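You operate a simulated robot arm through the tools that you are given. There is no shell and no other tool. Be economical: measure what you need, move in short steps, check, and stop when the job is done.

You are at the controls of a simulated robot arm. One attempt, no reset.

Task
Pull-test the capacitor in the tester to 25 N, no more.
Fine: clamp shut, wind till the display shows it, wind fully back before the clamp opens fully; capacitor on the bench. Set down upright: yellow capacitor.

It is judged by the outcome, as a careful person would: the job done as asked, and still so three seconds after it is handed in. It fails if anything else is knocked over, pushed out of place, dropped, spilled or broken.

Robot
A 7-joint arm with a two-finger parallel gripper, fixed in place. Base frame: the origin is at the foot of the arm, x ahead of it, y to its left, z up; the work surface is at about z = 860. Units: mm, rad, N and s.
With the tool pointing down near the work surface it reaches from about 240 to 680 mm from the base axis. Its first joint turns from -1.152 to 1.152 rad. Payload 2.4 kg.
Tool frame: the origin (TCP) lies between the finger pads and is the grasp point; the fingertips stand 30 mm ahead of it; z points along the fingers, y is the line along which they close. The gripper opens to 94 mm. The fingers are 28 mm wide and 10 mm thick; the gripper's body (50 by 96 mm) begins 55 mm behind the TCP.
Orientation is told as [roll, pitch, yaw] about the base's x, y, z axes, in that order, counted from this pose: with the fingers straight down and closing along the base's y, the tool's x points along the base's -x, its y along +y and its z along -z.

Tools
- The arm moves only by the tool nudge_tool. Its argument "deltas" is text: rows parted by semicolons, each of 6 numbers parted by spaces: the shift along the tool's x, y, z in units of 100 mm (1.0 is 100 mm), then the turn, a rotation vector about the tool's x, y, z in units of 60 degrees (1.0 is 60 degrees). In form: x y z ax ay az; .... A call has 1 to 8 rows; each row is the pose to reach, as a shift and turn from the pose commanded when the call began, along the tool's axes at that moment. "gripper" is the closure in counts, from 0 (fully open) to 255 (shut), set as the call begins (left out, the last holds). A call with a number of a shift or a turn outside -1 to 1 is refused whole. Each row takes 0.2 s and may step no farther than 50 mm and 0.15 rad from the row before; otherwise, or with a gripper value out of range, the whole call is refused. Where a pose cannot be reached the arm comes as near as it can. A force on the tool above 40 N (or 10 N above the force at the start of the call, whichever is more), or a blocked arm, ends the call early, and 0.2 s more pass. The fingers move at their own pace (about 153 mm/s each) and stop on an object; they squeeze with about 24 N. The grip force told is the motor's: it shows also when the fingers shut on nothing. Time passes only in rows, and 0.2 s behind the last, so rows that repeat a pose let the fingers close. The reply holds the time, the measured pose of the TCP, the force on the tool along the base axes, the opening and the grip force, in the units named above and with some noise, with the torque about the TCP (base axes, N m) and any sound that the robot's microphone picked up, and new pictures: "show" is both (left out), scene, wrist or none.
- Cameras (640 x 400 px; columns grow to the right, rows downward): "scene" is fixed at [26, 459.3, 1460.6]; the picture's right is [-0.87, -0.50, 0.00], its down [-0.20, 0.36, -0.91] and it looks along [0.45, -0.79, -0.41] (base axes); focal length 324 px, centre (320, 200). "wrist" rides on the gripper at [76, 14, -102] in the tool frame; the picture's right is [-0.18, 0.98, 0.00], its down [-0.75, -0.14, -0.64] and it looks along [-0.63, -0.12, 0.77] (tool axes); focal length 243 px, centre (320, 200). There is no depth. A picture from a camera that has moved, and an enlarged one, comes with that camera's place and axes in the base frame and with its lens.
- close_up(camera, box): a new picture of the part [left, top, right, bottom] of that camera's present view, enlarged. No time passes.
- sign_off(): hands the job in; it is judged then, once.

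Go step by step. Nothing tells you positions but the pictures and the camera data: compare them with the known pose of the tool, close in by small moves and look again before you grip or let go. The budget is 120 turns and 200 pictures, counting those below and the enlarged ones. Unless the task says otherwise, let go and move clear before handing in, and close with one line.

The tools are called after "Call:" by a JSON object that holds its "api" and its "payload". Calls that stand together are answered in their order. nudge_tool: Moves the arm, as the interface text tells. Its arguments: {"type":"object","properties":{"deltas":{"type":"string"},"gripper":{"type":"number"},"show":{"type":"string","enum":["both","scene","wrist","none"]}},"required":["deltas"]} The other tools are called the same way: close_up (camera, box) takes an enlarged picture of a part of a camera's view; sign_off () hands the job in.

At the start:

```text
clock: 0.0
tcp_pos: [339.2, -63.0, 1267.8]
orientation: [0.0, 0.0, 0.0]
ft_force: [0.3, -0.2, 0.5]
wrist_torque: [0.0, -0.02, -0.02]
gripper_width: 93.9
gripper_force: 0.1
```

scene: 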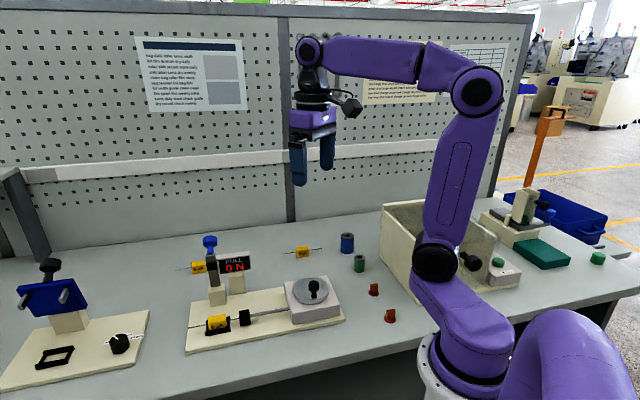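
wrist: 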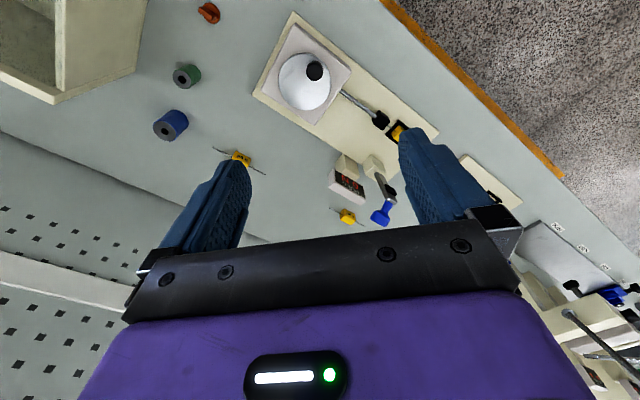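

I see the tester in the middle of the bench: a base plate with a yellow capacitor in a nest, a winding disc, a display reading 0 N and a blue-knobbed clamp. I'll look closer before moving.

Call:
{"api": "close_up", "payload": {"camera": "scene", "box": [170, 220, 370, 360]}}

Call:
{"api": "close_up", "payload": {"camera": "scene", "box": [0, 230, 180, 400]}}

Call:
{"api": "close_up", "payload": {"camera": "wrist", "box": [230, 10, 530, 230]}}

```text
2.86 times, centred on (270, 290) of scene
camera zoom: at [26.0, 459.3, 1460.6], right [-0.87, -0.5, 0.0], down [-0.2, 0.36, -0.91], along [0.45, -0.79, -0.41], focal length 926 px, centre (463, -57)
```

zoom: 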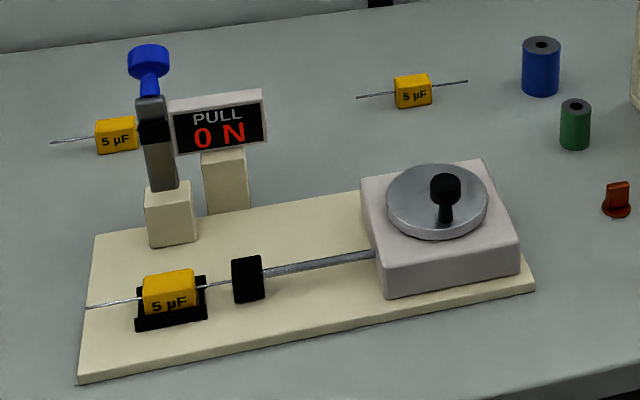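

```text
2.35 times, centred on (90, 315) of scene
camera zoom: at [26.0, 459.3, 1460.6], right [-0.87, -0.5, 0.0], down [-0.2, 0.36, -0.91], along [0.45, -0.79, -0.41], focal length 763 px, centre (861, -71)
```

zoom: 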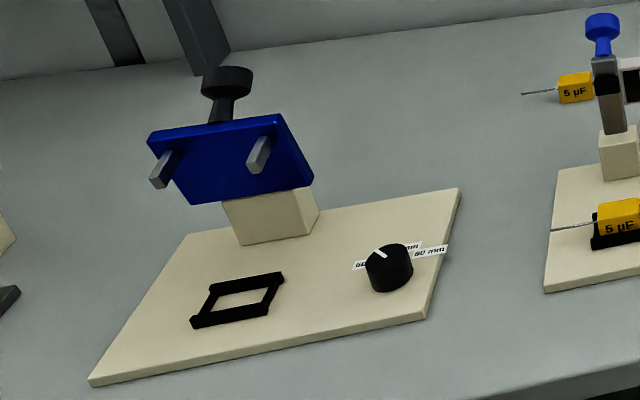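

```text
1.82 times, centred on (380, 120) of wrist
camera zoom: at [263.2, -48.4, 1369.0], right [0.18, 0.98, 0.0], down [0.75, -0.14, 0.64], along [0.63, -0.12, -0.77], focal length 441 px, centre (211, 346)
```

zoom: 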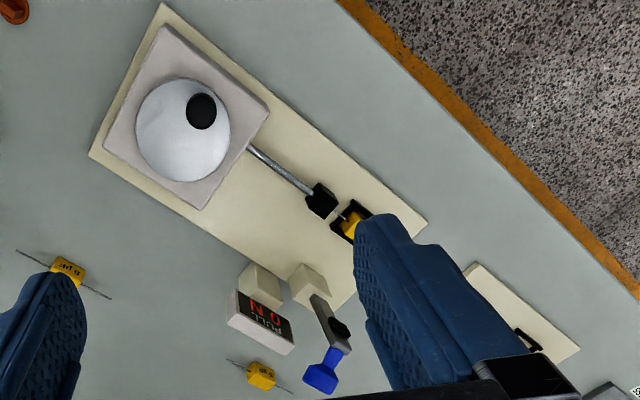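

The tester's axis runs about 49° from base x (disc near (370,-97), capacitor near (523,80)). The clamp lever is upright on its post, with its blue knob near (592,3,1049). I'll turn the gripper so it closes along the tester's axis and move over that way.

Call:
{"api": "nudge_tool", "payload": {"deltas": "-0.2 0.05 0.0 0 0 0.135; -0.4 0.1 0 0 0 0.27; -0.6 0.15 0 0 0 0.405; -0.8 0.25 0 0 0 0.54; -1.0 0.3 0 0 0 0.675; -1.0 0.3 0 0 0 0.675", "gripper": 0}}

```text
clock: 1.4
tcp_pos: [440.8, -33.4, 1266.6]
orientation: [0.001, 0.001, -0.708]
ft_force: [-0.5, 0.4, 0.4]
wrist_torque: [0.01, 0.03, 0.03]
gripper_width: 93.9
gripper_force: 0.0
camera wrist: at [391.6, 28.5, 1368.8], right [0.78, 0.63, 0.0], down [0.48, -0.6, 0.64], along [0.4, -0.5, -0.77], focal length 243 px, centre (320, 200)
```

scene: 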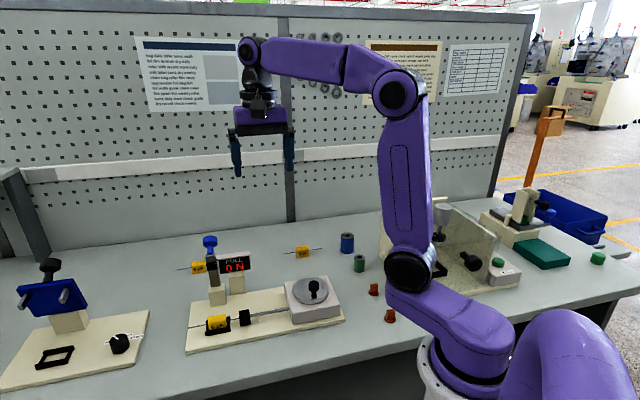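
wrist: 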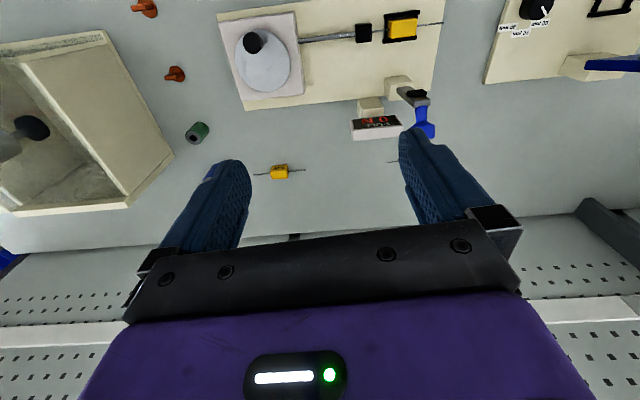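

The view confirms the positions: capacitor about (521,82), disc about (369,-94), crank knob about (348,-70,957). I'm heading toward the blue clamp knob, staying above it.

Call:
{"api": "nudge_tool", "payload": {"deltas": "-0.1 0.33 0.25 0 0 0; -0.2 0.66 0.5 0 0 0; -0.3 1.0 0.75 0 0 0; -0.3 1.0 0.9 0 0 0", "gripper": 0}}

```text
clock: 2.4
tcp_pos: [528.1, 24.7, 1174.0]
orientation: [0.001, 0.0, -0.706]
ft_force: [0.1, -0.8, 0.2]
wrist_torque: [0.03, -0.01, 0.04]
gripper_width: 93.8
gripper_force: 0.0
camera wrist: at [478.8, 84.8, 1277.9], right [0.78, 0.63, 0.0], down [0.48, -0.6, 0.64], along [0.4, -0.5, -0.77], focal length 243 px, centre (320, 200)
```

scene: 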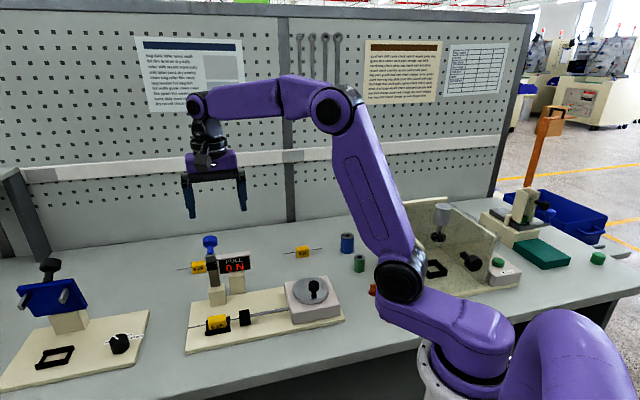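
wrist: 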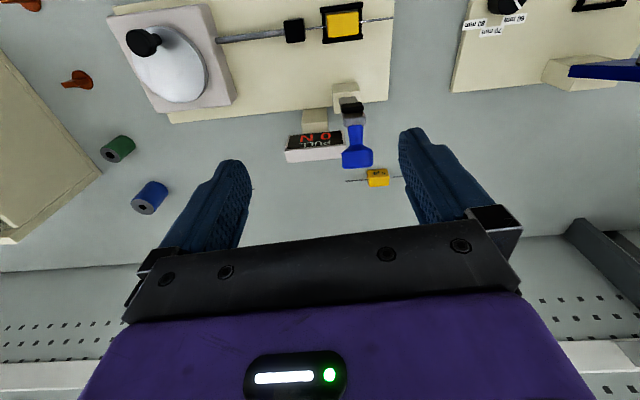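

Call:
{"api": "close_up", "payload": {"camera": "wrist", "box": [200, 0, 420, 190]}}

```text
2.11 times, centred on (310, 95) of wrist
camera zoom: at [478.8, 84.8, 1277.9], right [0.78, 0.63, 0.0], down [0.48, -0.6, 0.64], along [0.4, -0.5, -0.77], focal length 511 px, centre (341, 421)
```

zoom: 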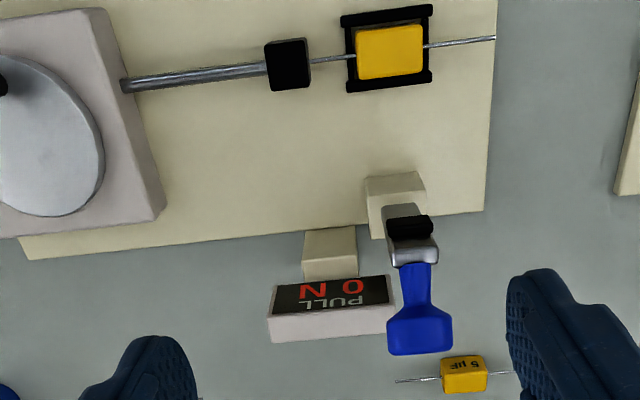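

The knob's head is centred near (592,6,1049), and the display's top is a little under z 1000. I'll line up above the knob.

Call:
{"api": "nudge_tool", "payload": {"deltas": "-0.3 0.14 0.2 0 0 0; -0.6 0.27 0.5 0 0 0; -0.6 0.27 0.62 0 0 0; -0.6 0.27 0.62 0 0 0"}}

```text
clock: 3.4
tcp_pos: [590.5, 5.3, 1112.3]
orientation: [-0.001, 0.001, -0.707]
ft_force: [0.1, 0.2, 0.5]
wrist_torque: [-0.01, 0.0, 0.0]
gripper_width: 93.8
gripper_force: 0.0
camera wrist: at [541.4, 65.9, 1216.1], right [0.78, 0.63, 0.0], down [0.48, -0.6, 0.64], along [0.4, -0.5, -0.77], focal length 243 px, centre (320, 200)
```

scene: 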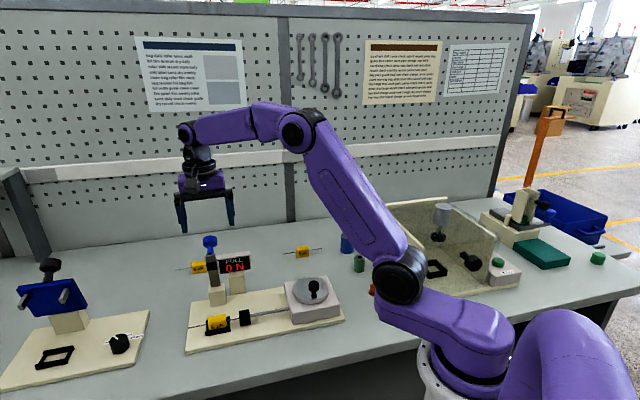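
wrist: 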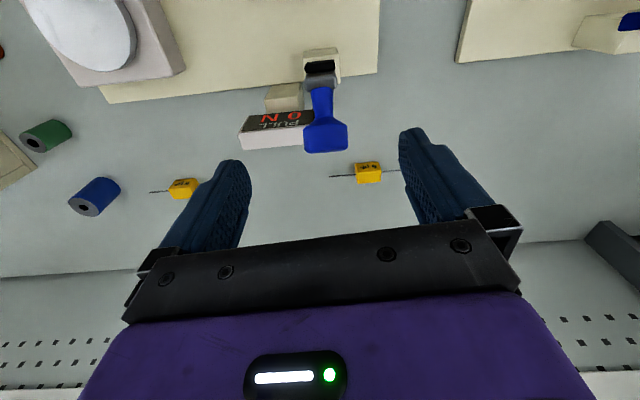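

Lined up to within 4 mm, so I'll lower the open fingers around the knob.

Call:
{"api": "nudge_tool", "payload": {"deltas": "0 0.04 0.3 0 0 0; 0 0.04 0.63 0 0 0; 0 0.04 0.63 0 0 0"}}

Call:
{"api": "close_up", "payload": {"camera": "scene", "box": [150, 180, 310, 280]}}

```text
clock: 4.2
tcp_pos: [593.0, 8.4, 1048.2]
orientation: [0.0, -0.001, -0.707]
ft_force: [0.3, 0.7, 0.1]
wrist_torque: [-0.02, 0.0, -0.01]
gripper_width: 94.0
gripper_force: 0.1
camera wrist: at [543.9, 69.7, 1150.3], right [0.78, 0.63, 0.0], down [0.48, -0.6, 0.64], along [0.4, -0.5, -0.77], focal length 243 px, centre (320, 200)
```

scene: 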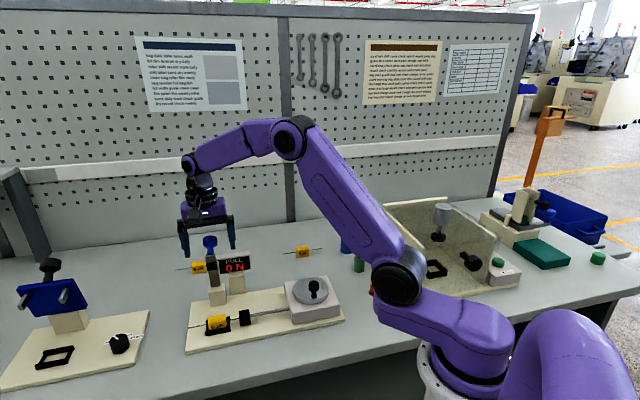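
wrist: 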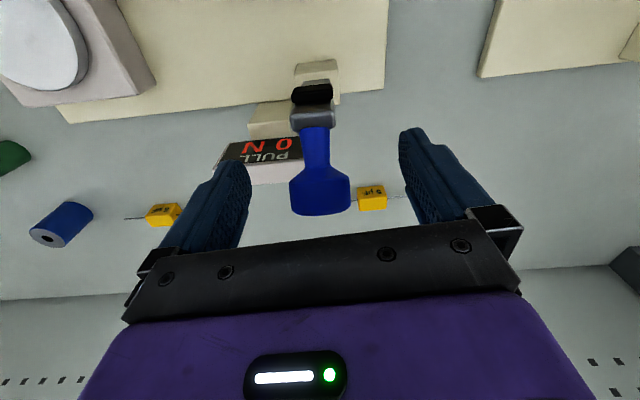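

```text
4.00 times, centred on (230, 230) of scene
camera zoom: at [26.0, 459.3, 1460.6], right [-0.87, -0.5, 0.0], down [-0.2, 0.36, -0.91], along [0.45, -0.79, -0.41], focal length 1296 px, centre (680, 80)
```

zoom: 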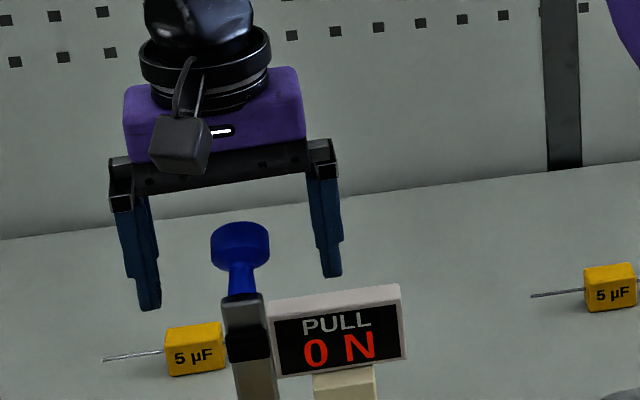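

The TCP sits right at the centre of the knob's head. I'll close on it.

Call:
{"api": "nudge_tool", "payload": {"deltas": "0 0 0 0 0 0; 0 0 0 0 0 0; 0 0 0 0 0 0", "gripper": 255, "show": "wrist"}}

```text
clock: 5.0
tcp_pos: [593.7, 8.3, 1047.4]
orientation: [0.0, 0.003, -0.708]
ft_force: [-11.3, -5.3, -1.3]
wrist_torque: [0.07, -0.11, -0.13]
gripper_width: 37.5
gripper_force: 45.4
camera wrist: at [543.4, 68.6, 1150.4], right [0.78, 0.63, 0.0], down [0.48, -0.6, 0.64], along [0.4, -0.5, -0.77], focal length 243 px, centre (320, 200)
```

wrist: 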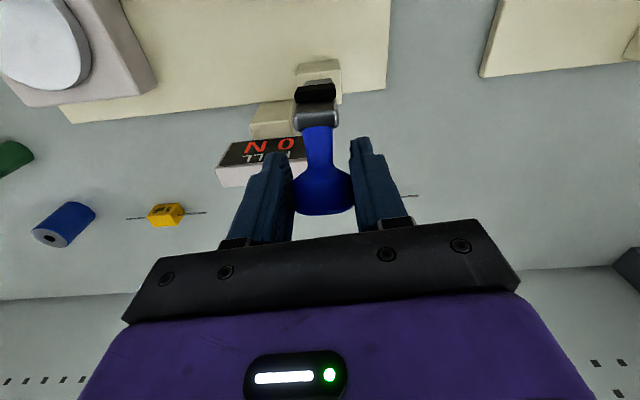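

Gripped, with a small sideways load along the axis. I'll ease that by 2 mm and test the first degrees of the swing.

Call:
{"api": "nudge_tool", "payload": {"deltas": "0 -0.02 0 0 0 0; 0.08 -0.02 0 0 0 0; 0.16 -0.02 0 0 0 0", "show": "scene"}}

```text
clock: 5.8
tcp_pos: [580.7, 18.7, 1053.2]
orientation: [0.007, -0.011, -0.706]
ft_force: [9.6, -5.4, 11.7]
wrist_torque: [-0.7, -0.71, -0.1]
gripper_width: 36.0
gripper_force: 44.6
```

scene: 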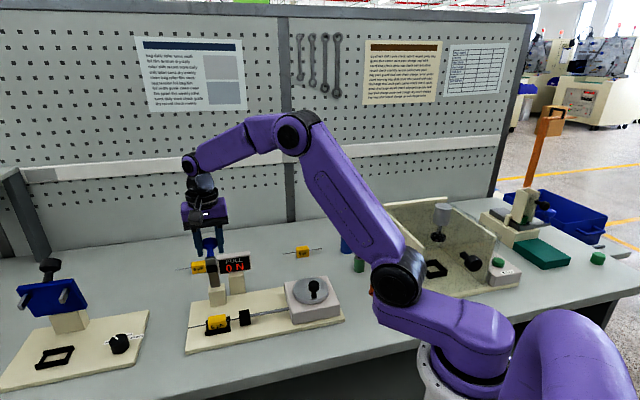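

The knob rose 6 mm as it came forward, so the lever leans back about 20°. I'll follow that arc.

Call:
{"api": "nudge_tool", "payload": {"deltas": "0 0 -0.06 0 0 0; 0.08 0 -0.085 0 0 0; 0.15 0 -0.105 0 0 0", "show": "none"}}

```text
clock: 6.6
tcp_pos: [570.2, 30.0, 1058.9]
orientation: [0.001, -0.001, -0.701]
ft_force: [20.1, 11.0, -29.0]
wrist_torque: [0.16, -0.43, 0.16]
gripper_width: 33.5
gripper_force: 44.5
```

Call:
{"api": "close_up", "payload": {"camera": "wrist", "box": [200, 20, 440, 240]}}

Call:
{"api": "close_up", "payload": {"camera": "scene", "box": [150, 180, 310, 310]}}

```text
1.82 times, centred on (320, 130) of wrist
camera zoom: at [520.2, 90.1, 1161.9], right [0.78, 0.63, 0.0], down [0.48, -0.6, 0.64], along [0.41, -0.5, -0.77], focal length 441 px, centre (320, 327)
```

zoom: 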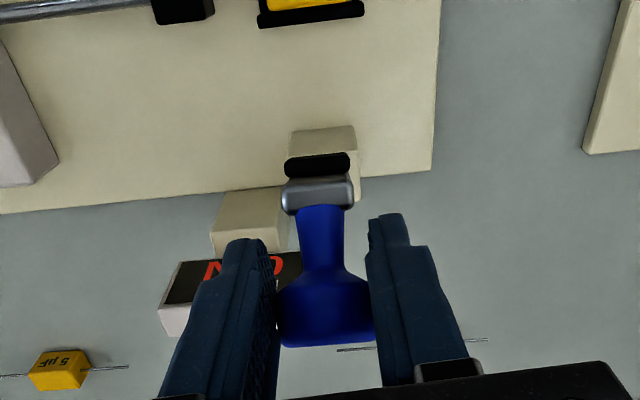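

```text
3.08 times, centred on (230, 245) of scene
camera zoom: at [27.1, 459.7, 1460.5], right [-0.87, -0.5, 0.0], down [-0.2, 0.36, -0.91], along [0.45, -0.79, -0.41], focal length 997 px, centre (597, 62)
```

zoom: 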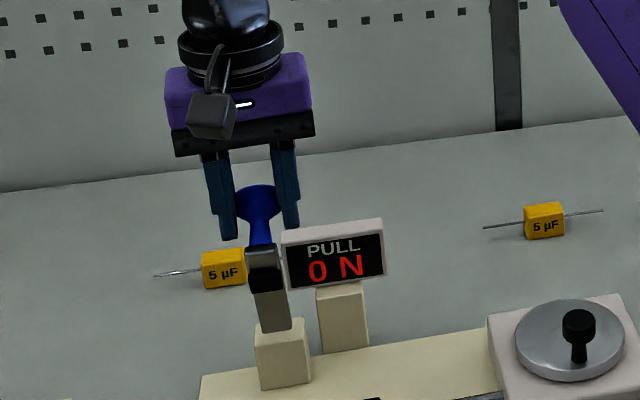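

The lever followed, but loads have built up. I'll hold still and read the force again.

Call:
{"api": "nudge_tool", "payload": {"deltas": "0 0 0 0 0 0; 0 0 0 0 0 0", "show": "none"}}

```text
clock: 7.2
tcp_pos: [569.3, 29.4, 1060.3]
orientation: [0.002, 0.001, -0.704]
ft_force: [20.1, 20.9, -32.8]
wrist_torque: [0.81, 0.14, 0.22]
gripper_width: 33.2
gripper_force: 45.1
```

The loads stay, so gripping fights the lever's arc. I'll release and switch to pushing the lever from behind with closed fingers.

Call:
{"api": "nudge_tool", "payload": {"deltas": "0 0 0 0 0 0; 0 0 0 0 0 0", "gripper": 60}}

```text
clock: 7.8
tcp_pos: [569.3, 26.4, 1061.8]
orientation: [0.001, -0.002, -0.708]
ft_force: [-0.4, 0.5, -0.4]
wrist_torque: [0.02, 0.0, -0.01]
gripper_width: 71.8
gripper_force: 0.0
camera wrist: at [519.3, 86.1, 1164.0], right [0.78, 0.63, 0.0], down [0.48, -0.6, 0.64], along [0.4, -0.5, -0.77], focal length 243 px, centre (320, 200)
```

scene: 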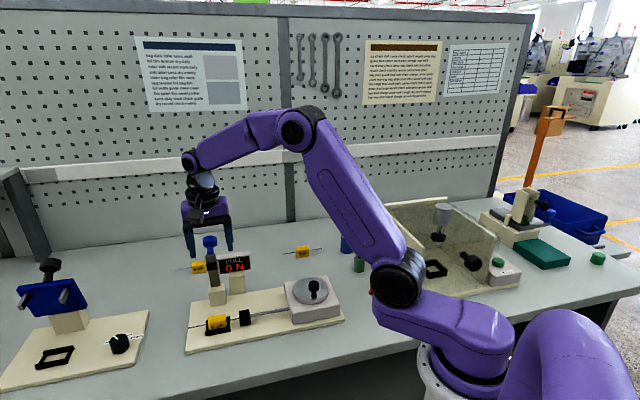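
wrist: 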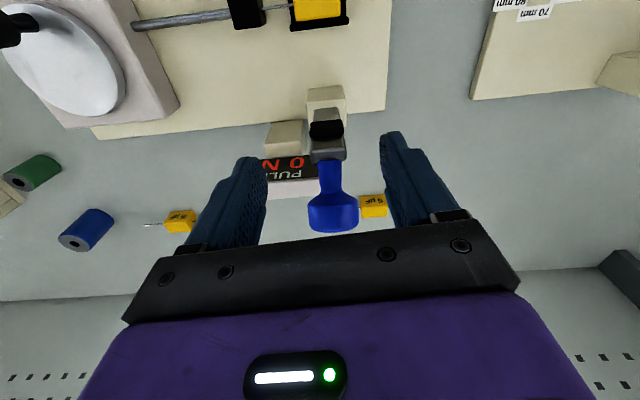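

The knob fell back to (591,9): it isn't locked, just leaning back. I'll rise, go behind it (away from the nest), close the fingers and push it forward.

Call:
{"api": "nudge_tool", "payload": {"deltas": "0 0 -0.4 0 0 0; 0 0 -0.75 0 0 0; -0.35 0.01 -0.75 0 0 0; -0.75 0.01 -0.75 0 0 0; -0.75 0.01 -0.75 0 0 0"}}

Call:
{"api": "nudge_tool", "payload": {"deltas": "0 0 0 0 0 0; 0 0 0 0 0 0; 0 0 0.4 0 0 0; 0 0 0.8 0 0 0;0 0 0.9 0 0 0", "gripper": 255}}

```text
clock: 9.0
tcp_pos: [626.1, -22.0, 1137.3]
orientation: [0.0, 0.001, -0.706]
ft_force: [0.2, 0.0, -0.3]
wrist_torque: [-0.02, 0.01, 0.0]
gripper_width: 71.9
gripper_force: 0.0
camera wrist: at [577.2, 38.2, 1240.2], right [0.78, 0.63, 0.0], down [0.48, -0.6, 0.64], along [0.4, -0.5, -0.77], focal length 243 px, centre (320, 200)
```

scene: 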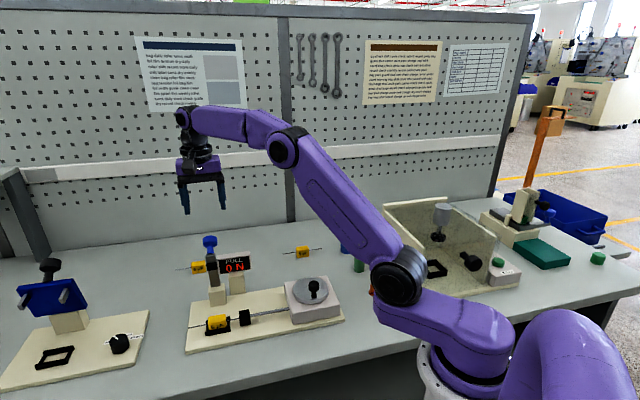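
wrist: 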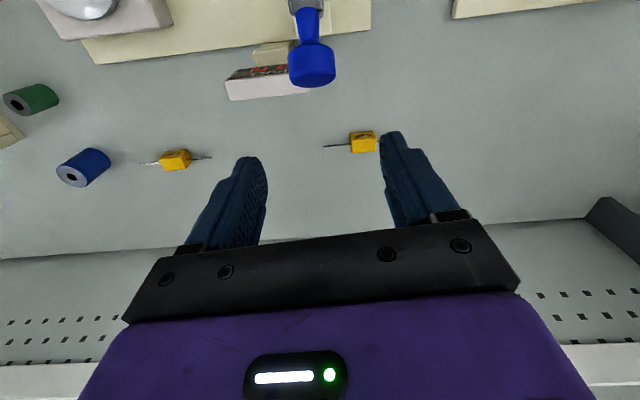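

```text
clock: 10.2
tcp_pos: [629.7, -20.2, 1046.2]
orientation: [0.0, 0.0, -0.705]
ft_force: [-0.2, 0.0, 0.1]
wrist_torque: [-0.01, 0.0, 0.02]
gripper_width: 0.0
gripper_force: 23.8
camera wrist: at [580.2, 40.8, 1149.0], right [0.78, 0.63, 0.0], down [0.48, -0.6, 0.64], along [0.4, -0.5, -0.77], focal length 243 px, centre (320, 200)
```

scene: 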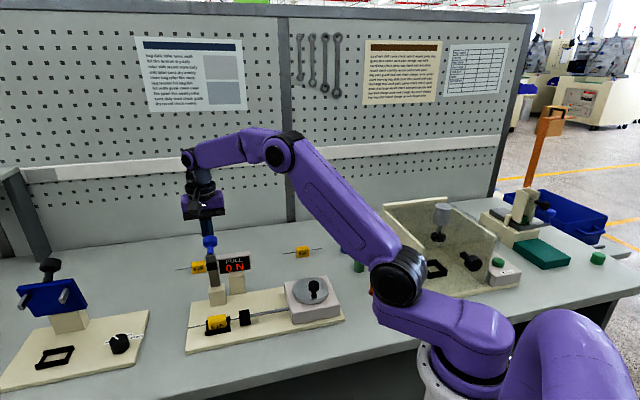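
wrist: 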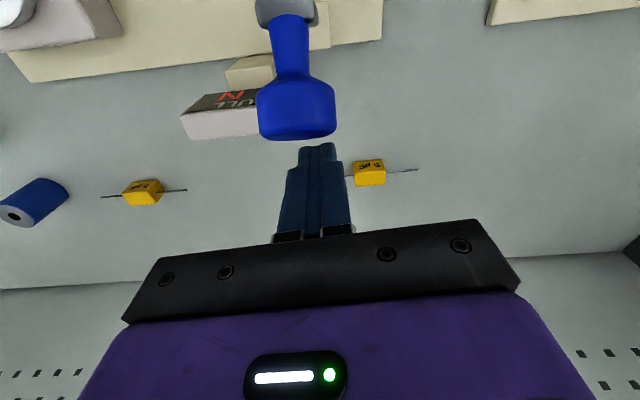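

The closed fingers are right behind the knob. I'll push it forward along the swing direction, checking forces.

Call:
{"api": "nudge_tool", "payload": {"deltas": "0.1 -0.025 0 0 0 0; 0.2 -0.025 0 0 0 0; 0.3 -0.025 0 0 0 0; 0.4 -0.025 0 0 0 0; 0.5 -0.025 0 0 0 0"}}

```text
clock: 11.4
tcp_pos: [587.1, 10.0, 1045.4]
orientation: [0.001, 0.0, -0.706]
ft_force: [-0.9, -0.5, 1.0]
wrist_torque: [0.01, 0.02, -0.01]
gripper_width: 0.0
gripper_force: 23.7
camera wrist: at [538.0, 71.4, 1148.3], right [0.78, 0.63, 0.0], down [0.48, -0.6, 0.64], along [0.4, -0.5, -0.77], focal length 243 px, centre (320, 200)
```

scene: 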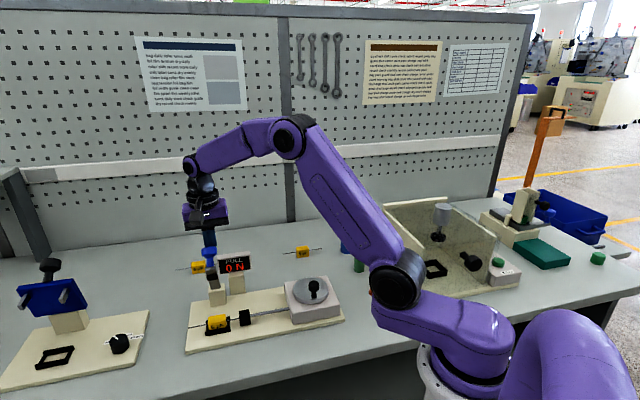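
wrist: 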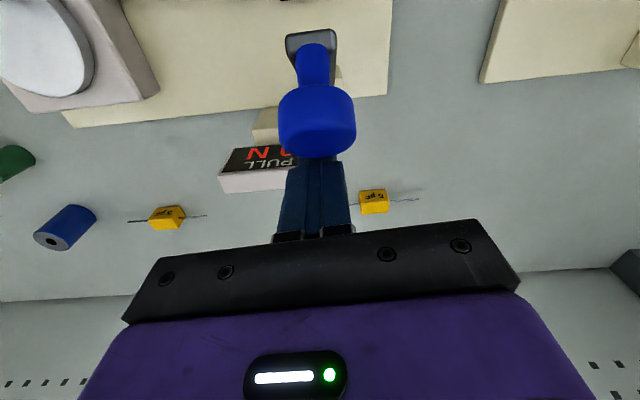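

The lever moves easily with about 1 N. I'll keep pushing forward.

Call:
{"api": "nudge_tool", "payload": {"deltas": "0.1 0 0 0 0 0; 0.2 0 0.0 0 0 0; 0.3 0 0.03 0 0 0; 0.4 0 0.06 0 0 0"}}

```text
clock: 12.4
tcp_pos: [555.6, 35.7, 1039.9]
orientation: [0.0, 0.0, -0.706]
ft_force: [0.2, -0.1, 0.3]
wrist_torque: [-0.05, -0.01, 0.0]
gripper_width: 0.4
gripper_force: 23.9
camera wrist: at [506.6, 96.8, 1143.2], right [0.78, 0.63, 0.0], down [0.48, -0.6, 0.64], along [0.4, -0.5, -0.77], focal length 243 px, centre (320, 200)
```

scene: 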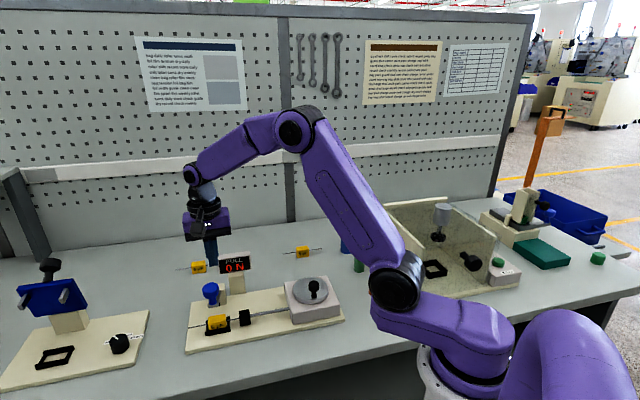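
wrist: 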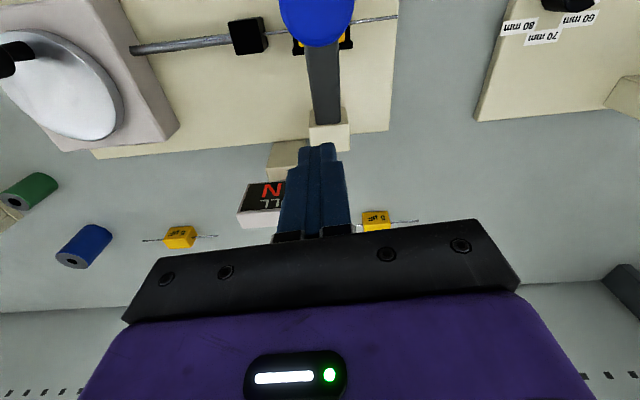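

The lever has passed over centre and tipped toward the nest. I'll look at it more closely.

Call:
{"api": "nudge_tool", "payload": {"deltas": "0 0 0 0 0 0; 0 0 0 0 0 0", "show": "none"}}

Call:
{"api": "close_up", "payload": {"camera": "scene", "box": [170, 230, 350, 360]}}

Call:
{"api": "close_up", "payload": {"camera": "wrist", "box": [220, 0, 420, 160]}}

```text
clock: 13.0
tcp_pos: [555.6, 36.7, 1040.4]
orientation: [0.002, 0.0, -0.707]
ft_force: [0.0, -0.2, 0.4]
wrist_torque: [-0.02, 0.02, 0.04]
gripper_width: 0.1
gripper_force: 23.9
```

```text
3.08 times, centred on (260, 295) of scene
camera zoom: at [26.0, 459.3, 1460.6], right [-0.87, -0.5, 0.0], down [-0.2, 0.36, -0.91], along [0.45, -0.79, -0.41], focal length 997 px, centre (505, -92)
```

zoom: 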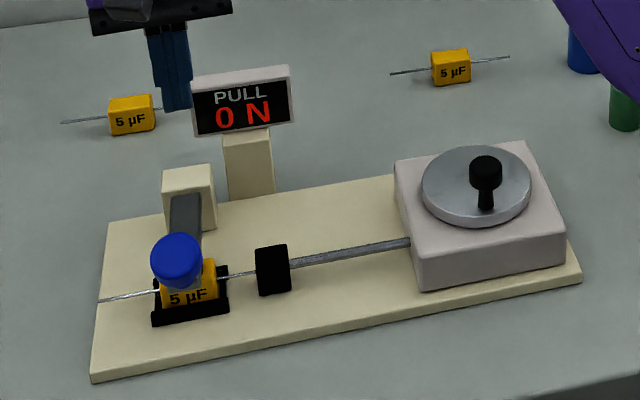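

```text
2.50 times, centred on (320, 80) of wrist
camera zoom: at [506.7, 96.4, 1143.3], right [0.78, 0.63, 0.0], down [0.48, -0.6, 0.64], along [0.4, -0.5, -0.77], focal length 606 px, centre (320, 500)
```

zoom: 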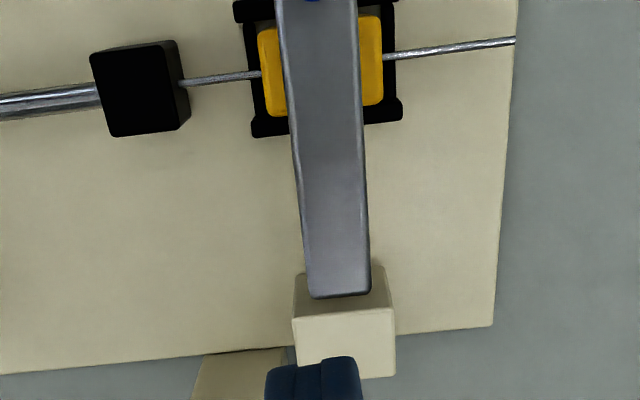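

The lever has swung down onto the capacitor. I'll move above the knob to press it gently and make sure it's shut.

Call:
{"api": "nudge_tool", "payload": {"deltas": "0.35 0.04 -0.1 0 0 0; 0.7 0.08 -0.1 0 0 0; 0.7 0.08 -0.1 0 0 0"}}

```text
clock: 13.8
tcp_pos: [511.0, 88.2, 1052.5]
orientation: [-0.001, 0.0, -0.708]
ft_force: [-0.2, 0.4, -0.2]
wrist_torque: [-0.02, 0.0, -0.03]
gripper_width: 0.0
gripper_force: 23.7
camera wrist: at [461.1, 148.2, 1154.0], right [0.78, 0.63, 0.0], down [0.48, -0.6, 0.64], along [0.4, -0.5, -0.77], focal length 243 px, centre (320, 200)
```

scene: 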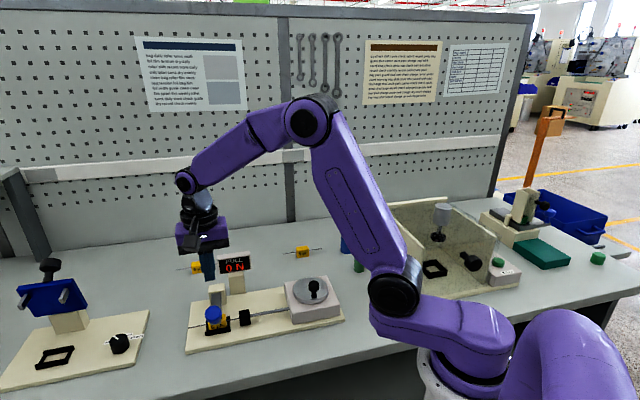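
wrist: 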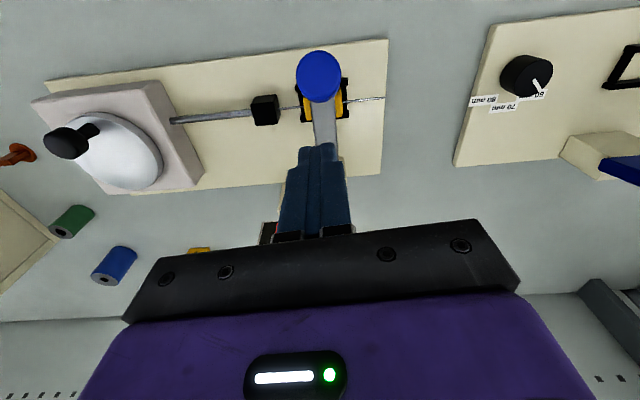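

The knob top is near (489,112,955), so the lever may not be fully down. I'll move above it and press down gently.

Call:
{"api": "nudge_tool", "payload": {"deltas": "0.3 0.03 0 0 0 0; 0.3 0.03 0.35 0 0 0; 0.3 0.03 0.6 0 0 0; 0.3 0.03 0.7 0 0 0; 0.3 0.03 0.75 0 0 0"}}

Call:
{"api": "close_up", "payload": {"camera": "scene", "box": [170, 230, 350, 360]}}

```text
clock: 14.7
tcp_pos: [486.8, 109.0, 996.5]
orientation: [0.006, -0.002, -0.706]
ft_force: [-10.6, -2.9, 22.3]
wrist_torque: [-0.22, 0.03, -0.08]
gripper_width: 0.0
gripper_force: 24.4
stopped in row 4: the force on the tool passed its limit at 61 N (the readings are from after the stop); the commanded pose is now the measured one
camera wrist: at [437.8, 169.5, 1099.4], right [0.78, 0.63, 0.0], down [0.48, -0.6, 0.64], along [0.41, -0.5, -0.77], focal length 243 px, centre (320, 200)
```

scene: 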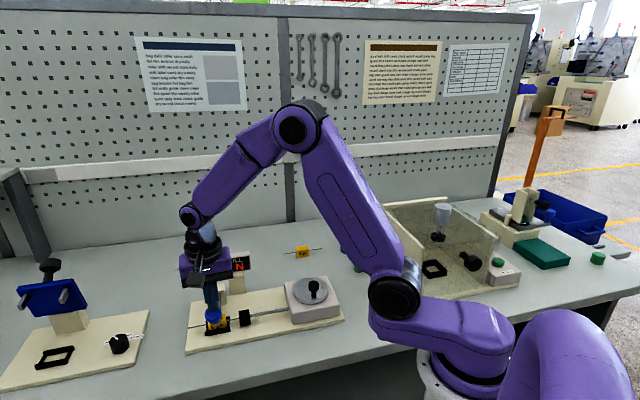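
wrist: 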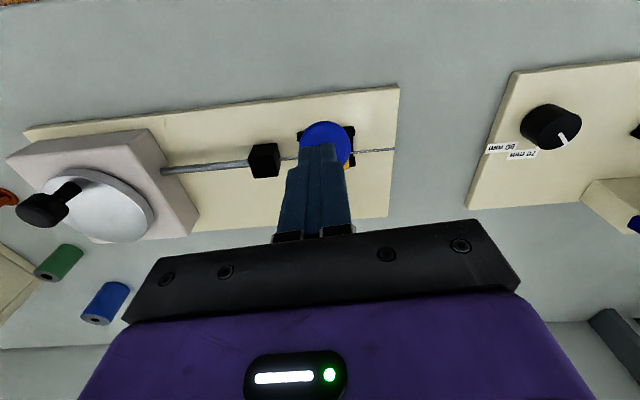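

```text
3.08 times, centred on (260, 295) of scene
camera zoom: at [25.3, 459.2, 1460.7], right [-0.87, -0.5, 0.0], down [-0.2, 0.36, -0.91], along [0.45, -0.79, -0.41], focal length 997 px, centre (505, -92)
```

zoom: 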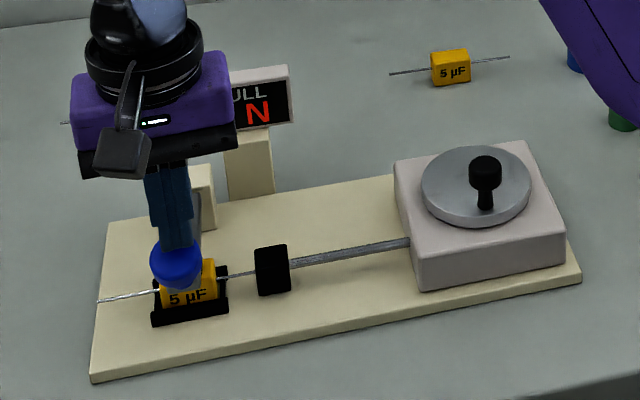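

The lever is solid under load and shows no further travel, so the clamp is down on the capacitor. I'll rise and head for the crank.

Call:
{"api": "nudge_tool", "payload": {"deltas": "0 0 -0.4 0 0 0; 0 -0.2 -0.75 0 0 0; -0.05 -0.6 -0.85 0 0 0; -0.1 -1.0 -0.85 0 0 0; -0.1 -1.0 -0.85 0 0 0", "gripper": 100}}

Call:
{"api": "close_up", "payload": {"camera": "wrist", "box": [220, 0, 540, 220]}}

Call:
{"api": "close_up", "payload": {"camera": "scene", "box": [170, 240, 290, 360]}}

```text
clock: 15.9
tcp_pos: [430.2, 27.8, 1080.5]
orientation: [0.005, -0.001, -0.707]
ft_force: [-0.2, 0.0, 0.0]
wrist_torque: [0.0, 0.01, -0.01]
gripper_width: 57.3
gripper_force: 0.0
camera wrist: at [380.9, 89.0, 1183.2], right [0.78, 0.63, 0.0], down [0.48, -0.6, 0.64], along [0.41, -0.5, -0.77], focal length 243 px, centre (320, 200)
```

scene: 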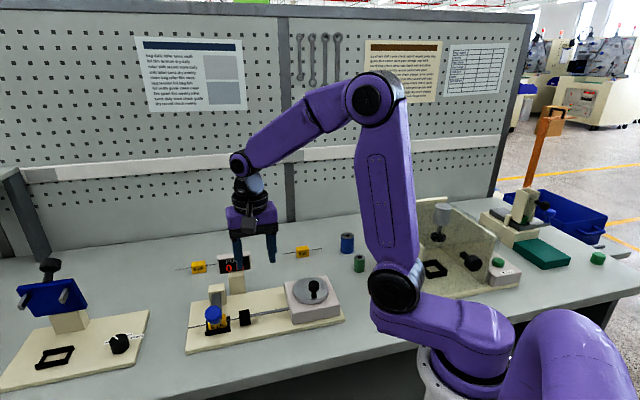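
wrist: 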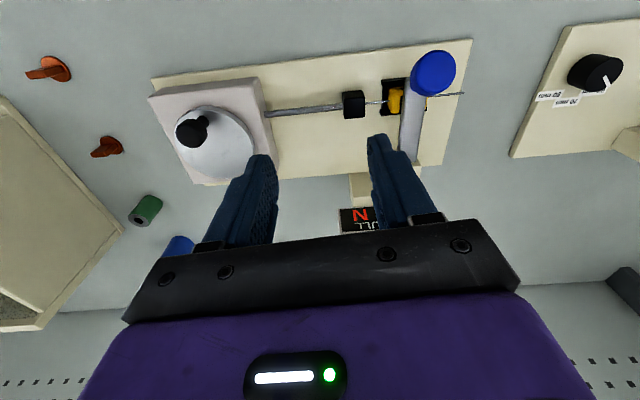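

```text
1.82 times, centred on (380, 110) of wrist
camera zoom: at [380.9, 89.0, 1183.2], right [0.78, 0.63, 0.0], down [0.48, -0.6, 0.64], along [0.41, -0.5, -0.77], focal length 441 px, centre (211, 364)
```

zoom: 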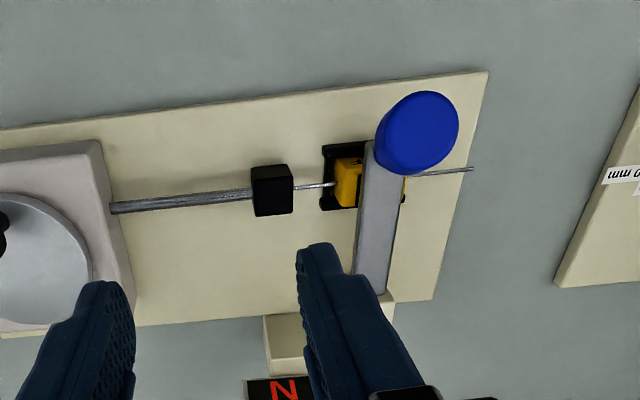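

```text
3.33 times, centred on (230, 300) of scene
camera zoom: at [26.0, 459.3, 1460.6], right [-0.87, -0.5, 0.0], down [-0.2, 0.36, -0.91], along [0.45, -0.79, -0.41], focal length 1080 px, centre (620, -133)
```

zoom: 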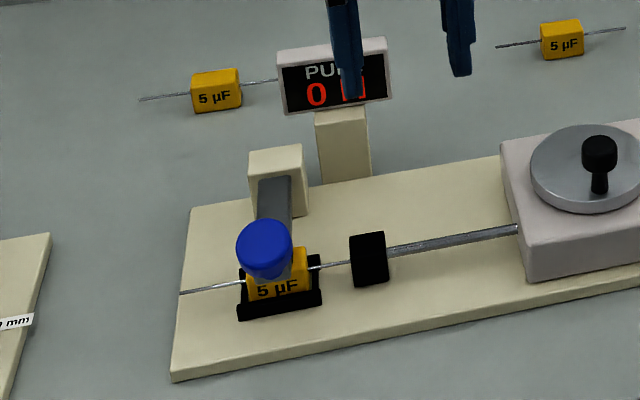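

The clamp arm lies flat over the capacitor with its handle pointing up, so it's shut. I'm moving over the crank knob near (348,-72,957).

Call:
{"api": "nudge_tool", "payload": {"deltas": "0 -0.33 0.1 0 0 0; 0 -0.66 0.2 0 0 0; 0 -1.0 0.3 0 0 0; 0 -1.0 0.4 0 0 0"}}

```text
clock: 16.9
tcp_pos: [365.6, -50.1, 1038.8]
orientation: [0.003, -0.003, -0.707]
ft_force: [0.6, -0.5, 0.0]
wrist_torque: [0.01, 0.01, -0.03]
gripper_width: 57.1
gripper_force: 0.0
camera wrist: at [316.0, 10.6, 1141.5], right [0.78, 0.63, 0.0], down [0.48, -0.6, 0.64], along [0.41, -0.5, -0.77], focal length 243 px, centre (320, 200)
```

scene: 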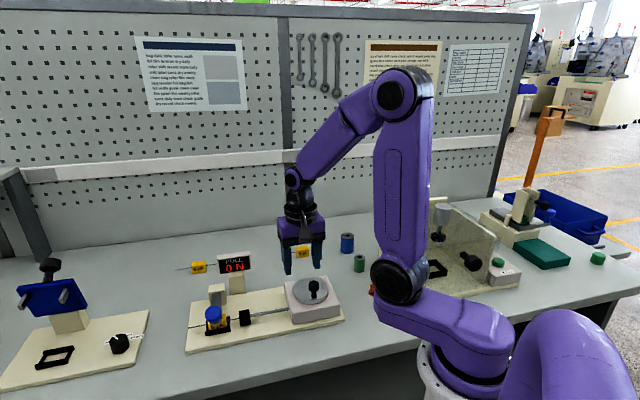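
wrist: 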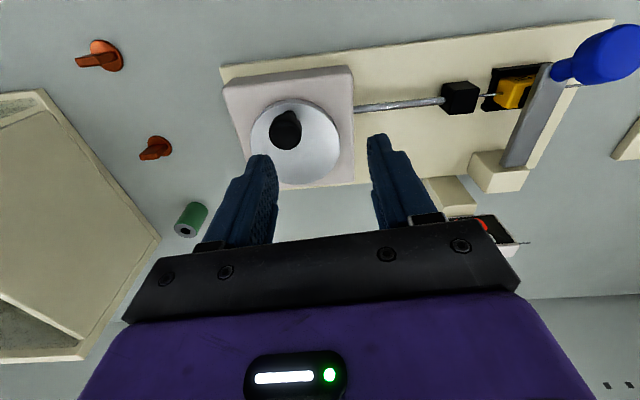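

The crank knob is at (348,-72,957) and the disc's centre at (369,-93), so the radius is about 29 mm. I'll lower open fingers around the knob.

Call:
{"api": "nudge_tool", "payload": {"deltas": "-0.01 -0.28 0 0 0 0; -0.01 -0.28 0.3 0 0 0; -0.01 -0.28 0.6 0 0 0; -0.01 -0.28 0.75 0 0 0; -0.01 -0.28 0.82 0 0 0"}}

Call:
{"api": "close_up", "payload": {"camera": "scene", "box": [240, 220, 380, 340]}}

```text
clock: 18.1
tcp_pos: [347.9, -71.1, 957.1]
orientation: [0.005, -0.003, -0.708]
ft_force: [0.9, 0.4, -0.4]
wrist_torque: [-0.03, -0.03, -0.01]
gripper_width: 57.2
gripper_force: 0.2
camera wrist: at [297.8, -10.9, 1059.2], right [0.78, 0.63, 0.0], down [0.48, -0.6, 0.64], along [0.41, -0.5, -0.77], focal length 243 px, centre (320, 200)
```

scene: 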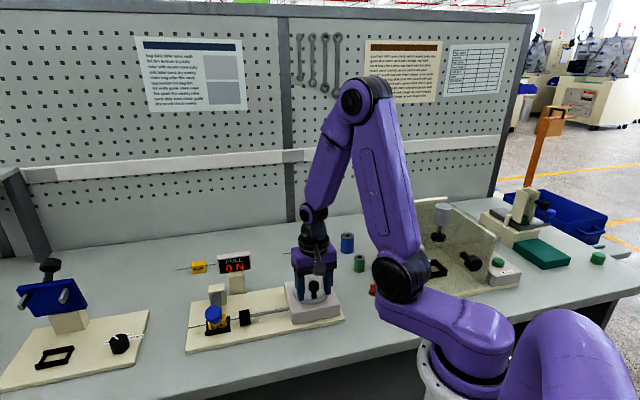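
wrist: 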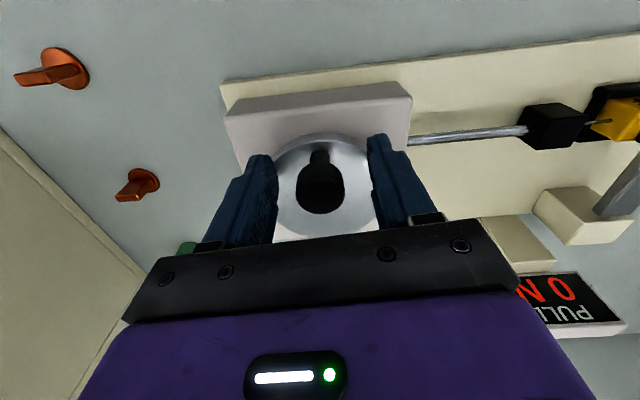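

```text
3.33 times, centred on (310, 280) of scene
camera zoom: at [26.0, 459.3, 1460.6], right [-0.87, -0.5, 0.0], down [-0.2, 0.36, -0.91], along [0.45, -0.79, -0.41], focal length 1080 px, centre (353, -67)
```

zoom: 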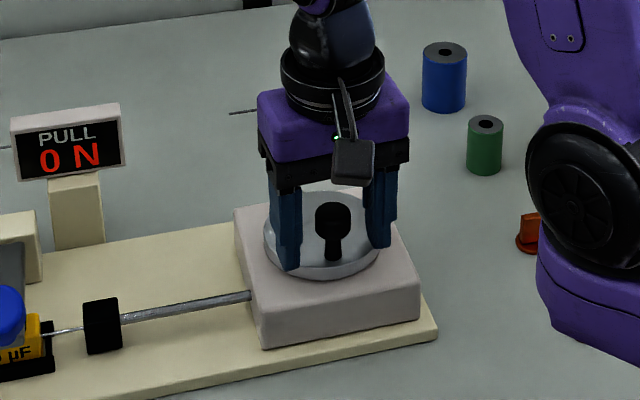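

The knob stands between the fingers and the display is readable. I'll part-close first to check centring, so the crank isn't shoved.

Call:
{"api": "nudge_tool", "payload": {"deltas": "0 0 0 0 0 0; 0 0 0 0 0 0", "gripper": 172, "show": "wrist"}}

Call:
{"api": "close_up", "payload": {"camera": "scene", "box": [270, 250, 350, 330]}}

```text
clock: 18.7
tcp_pos: [346.8, -71.7, 958.0]
orientation: [0.003, -0.002, -0.705]
ft_force: [-0.1, -0.8, 0.1]
wrist_torque: [0.01, 0.03, 0.0]
gripper_width: 30.7
gripper_force: 0.1
camera wrist: at [297.7, -10.8, 1059.4], right [0.78, 0.63, 0.0], down [0.48, -0.6, 0.64], along [0.41, -0.5, -0.77], focal length 243 px, centre (320, 200)
```

wrist: 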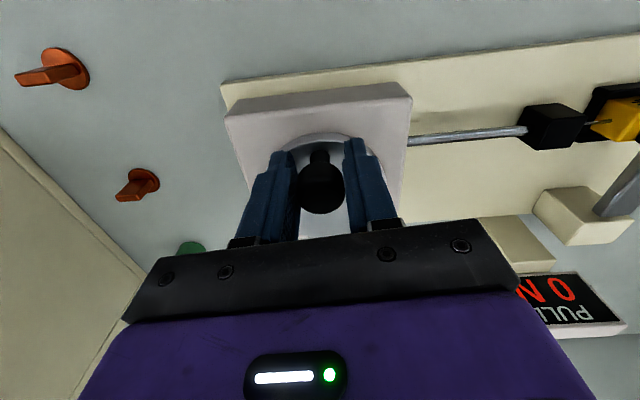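

```text
5.00 times, centred on (310, 290) of scene
camera zoom: at [26.0, 459.3, 1460.6], right [-0.87, -0.5, 0.0], down [-0.2, 0.36, -0.91], along [0.45, -0.79, -0.41], focal length 1621 px, centre (370, -250)
```

zoom: 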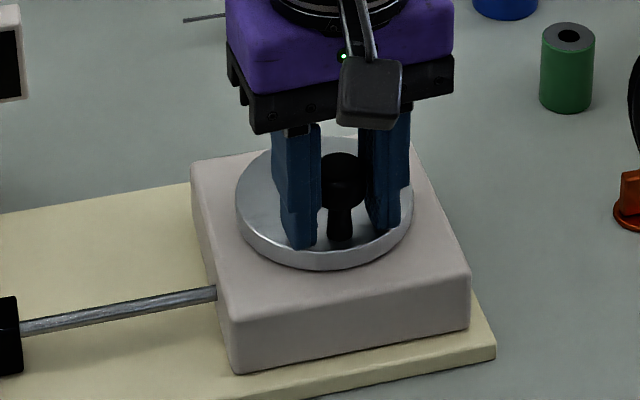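

Well centred, so I'll close on the knob.

Call:
{"api": "nudge_tool", "payload": {"deltas": "0 0 0 0 0 0; 0 0 0 0 0 0", "gripper": 255, "show": "scene"}}

Call:
{"api": "close_up", "payload": {"camera": "scene", "box": [200, 230, 360, 330]}}

```text
clock: 19.3
tcp_pos: [346.4, -71.5, 956.8]
orientation: [0.004, -0.003, -0.707]
ft_force: [0.3, -0.1, -0.9]
wrist_torque: [-0.25, 0.25, -0.01]
gripper_width: 25.7
gripper_force: 45.2
```

scene: 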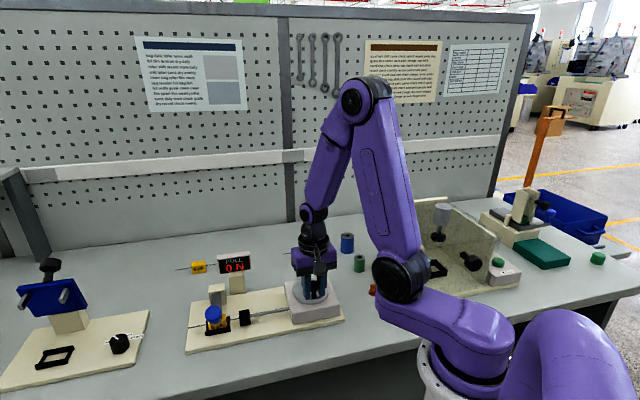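

```text
4.00 times, centred on (280, 280) of scene
camera zoom: at [26.0, 459.3, 1460.6], right [-0.87, -0.5, 0.0], down [-0.2, 0.36, -0.91], along [0.45, -0.79, -0.41], focal length 1296 px, centre (480, -120)
```

zoom: 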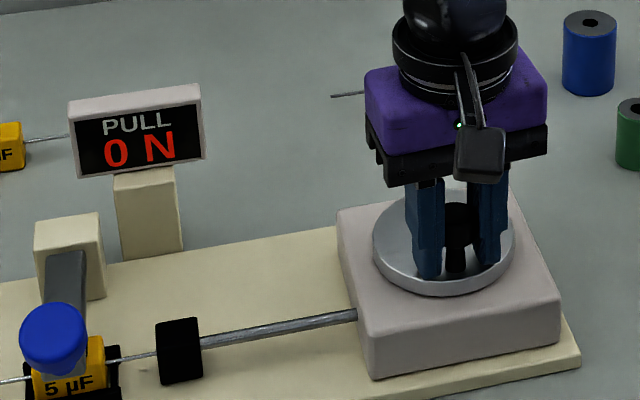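

Gripped without load. I'll try a small clockwise move (about 10°) and read the display.

Call:
{"api": "nudge_tool", "payload": {"deltas": "0 0.026 0 0 0 0; -0.005 0.052 0 0 0 0", "show": "none"}}

Call:
{"api": "close_up", "payload": {"camera": "scene", "box": [200, 230, 360, 330]}}

```text
clock: 19.9
tcp_pos: [351.0, -67.9, 957.0]
orientation: [0.002, 0.002, -0.707]
ft_force: [-6.1, -10.9, -11.2]
wrist_torque: [0.01, 0.4, -0.36]
gripper_width: 25.2
gripper_force: 44.8
```

```text
4.00 times, centred on (280, 280) of scene
camera zoom: at [25.9, 459.0, 1460.7], right [-0.87, -0.5, 0.0], down [-0.2, 0.36, -0.91], along [0.45, -0.79, -0.41], focal length 1296 px, centre (480, -120)
```

zoom: 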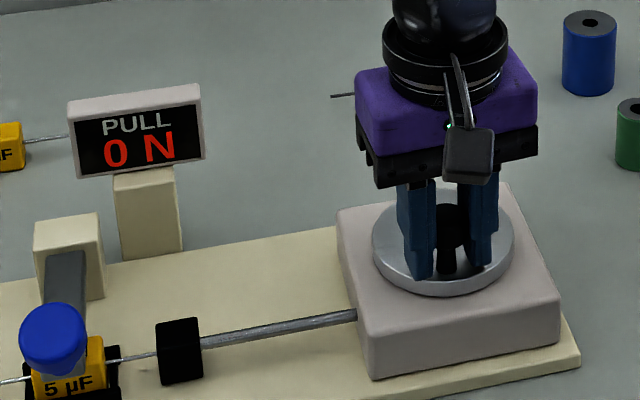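

It moved about 11° clockwise with the display still at 0 and some resistance. I'll go back and try the other way for comparison.

Call:
{"api": "nudge_tool", "payload": {"deltas": "0 -0.026 0 0 0 0; 0.005 -0.052 0 0 0 0; 0.005 -0.078 0 0 0 0; 0 -0.104 0 0 0 0", "show": "none"}}

Call:
{"api": "close_up", "payload": {"camera": "scene", "box": [200, 230, 360, 330]}}

```text
clock: 20.9
tcp_pos: [346.8, -71.5, 956.9]
orientation: [0.005, -0.004, -0.702]
ft_force: [5.2, 7.1, -5.2]
wrist_torque: [0.06, 0.18, -0.14]
gripper_width: 25.7
gripper_force: 45.2
stopped in row 4: the force on the tool passed its limit at 42 N (the readings are from after the stop); the commanded pose is now the measured one
```

```text
4.00 times, centred on (280, 280) of scene
camera zoom: at [26.2, 459.5, 1460.5], right [-0.87, -0.5, 0.0], down [-0.2, 0.36, -0.91], along [0.45, -0.79, -0.41], focal length 1296 px, centre (480, -120)
```

zoom: 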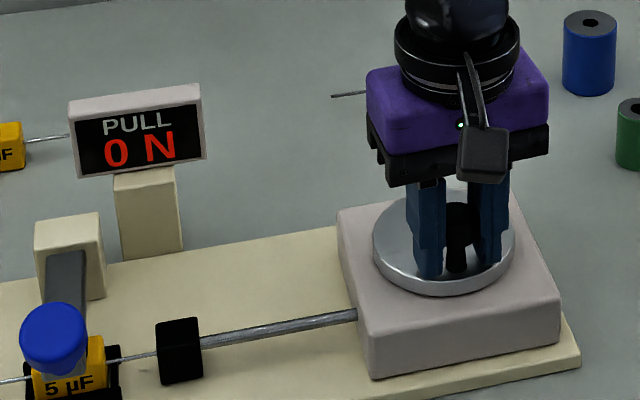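

Counter-clockwise hits the zero stop, so clockwise winds. I'll wind in small steps along the 30 mm circle.

Call:
{"api": "nudge_tool", "payload": {"deltas": "-0.005 0.052 0 0 0 0; -0.018 0.103 0 0 0 0; -0.018 0.103 0 0 0 0", "show": "none"}}

Call:
{"api": "close_up", "payload": {"camera": "scene", "box": [200, 230, 360, 330]}}

```text
clock: 21.7
tcp_pos: [353.8, -65.7, 957.4]
orientation: [0.007, -0.001, -0.706]
ft_force: [-17.1, -18.3, 13.7]
wrist_torque: [-0.09, 0.64, -0.78]
gripper_width: 25.3
gripper_force: 45.6
```

```text
4.00 times, centred on (280, 280) of scene
camera zoom: at [25.4, 458.8, 1460.8], right [-0.87, -0.5, 0.0], down [-0.2, 0.36, -0.91], along [0.45, -0.79, -0.41], focal length 1296 px, centre (480, -120)
```

zoom: 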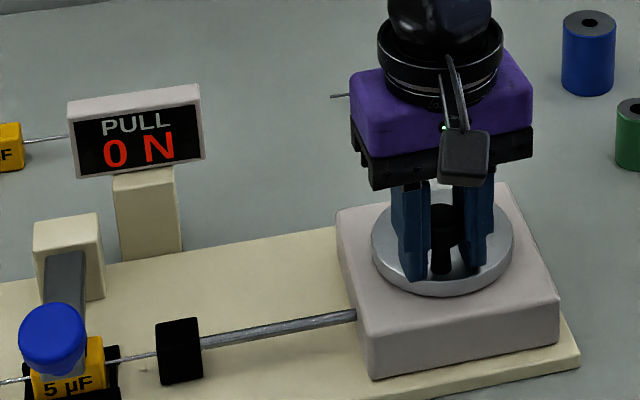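

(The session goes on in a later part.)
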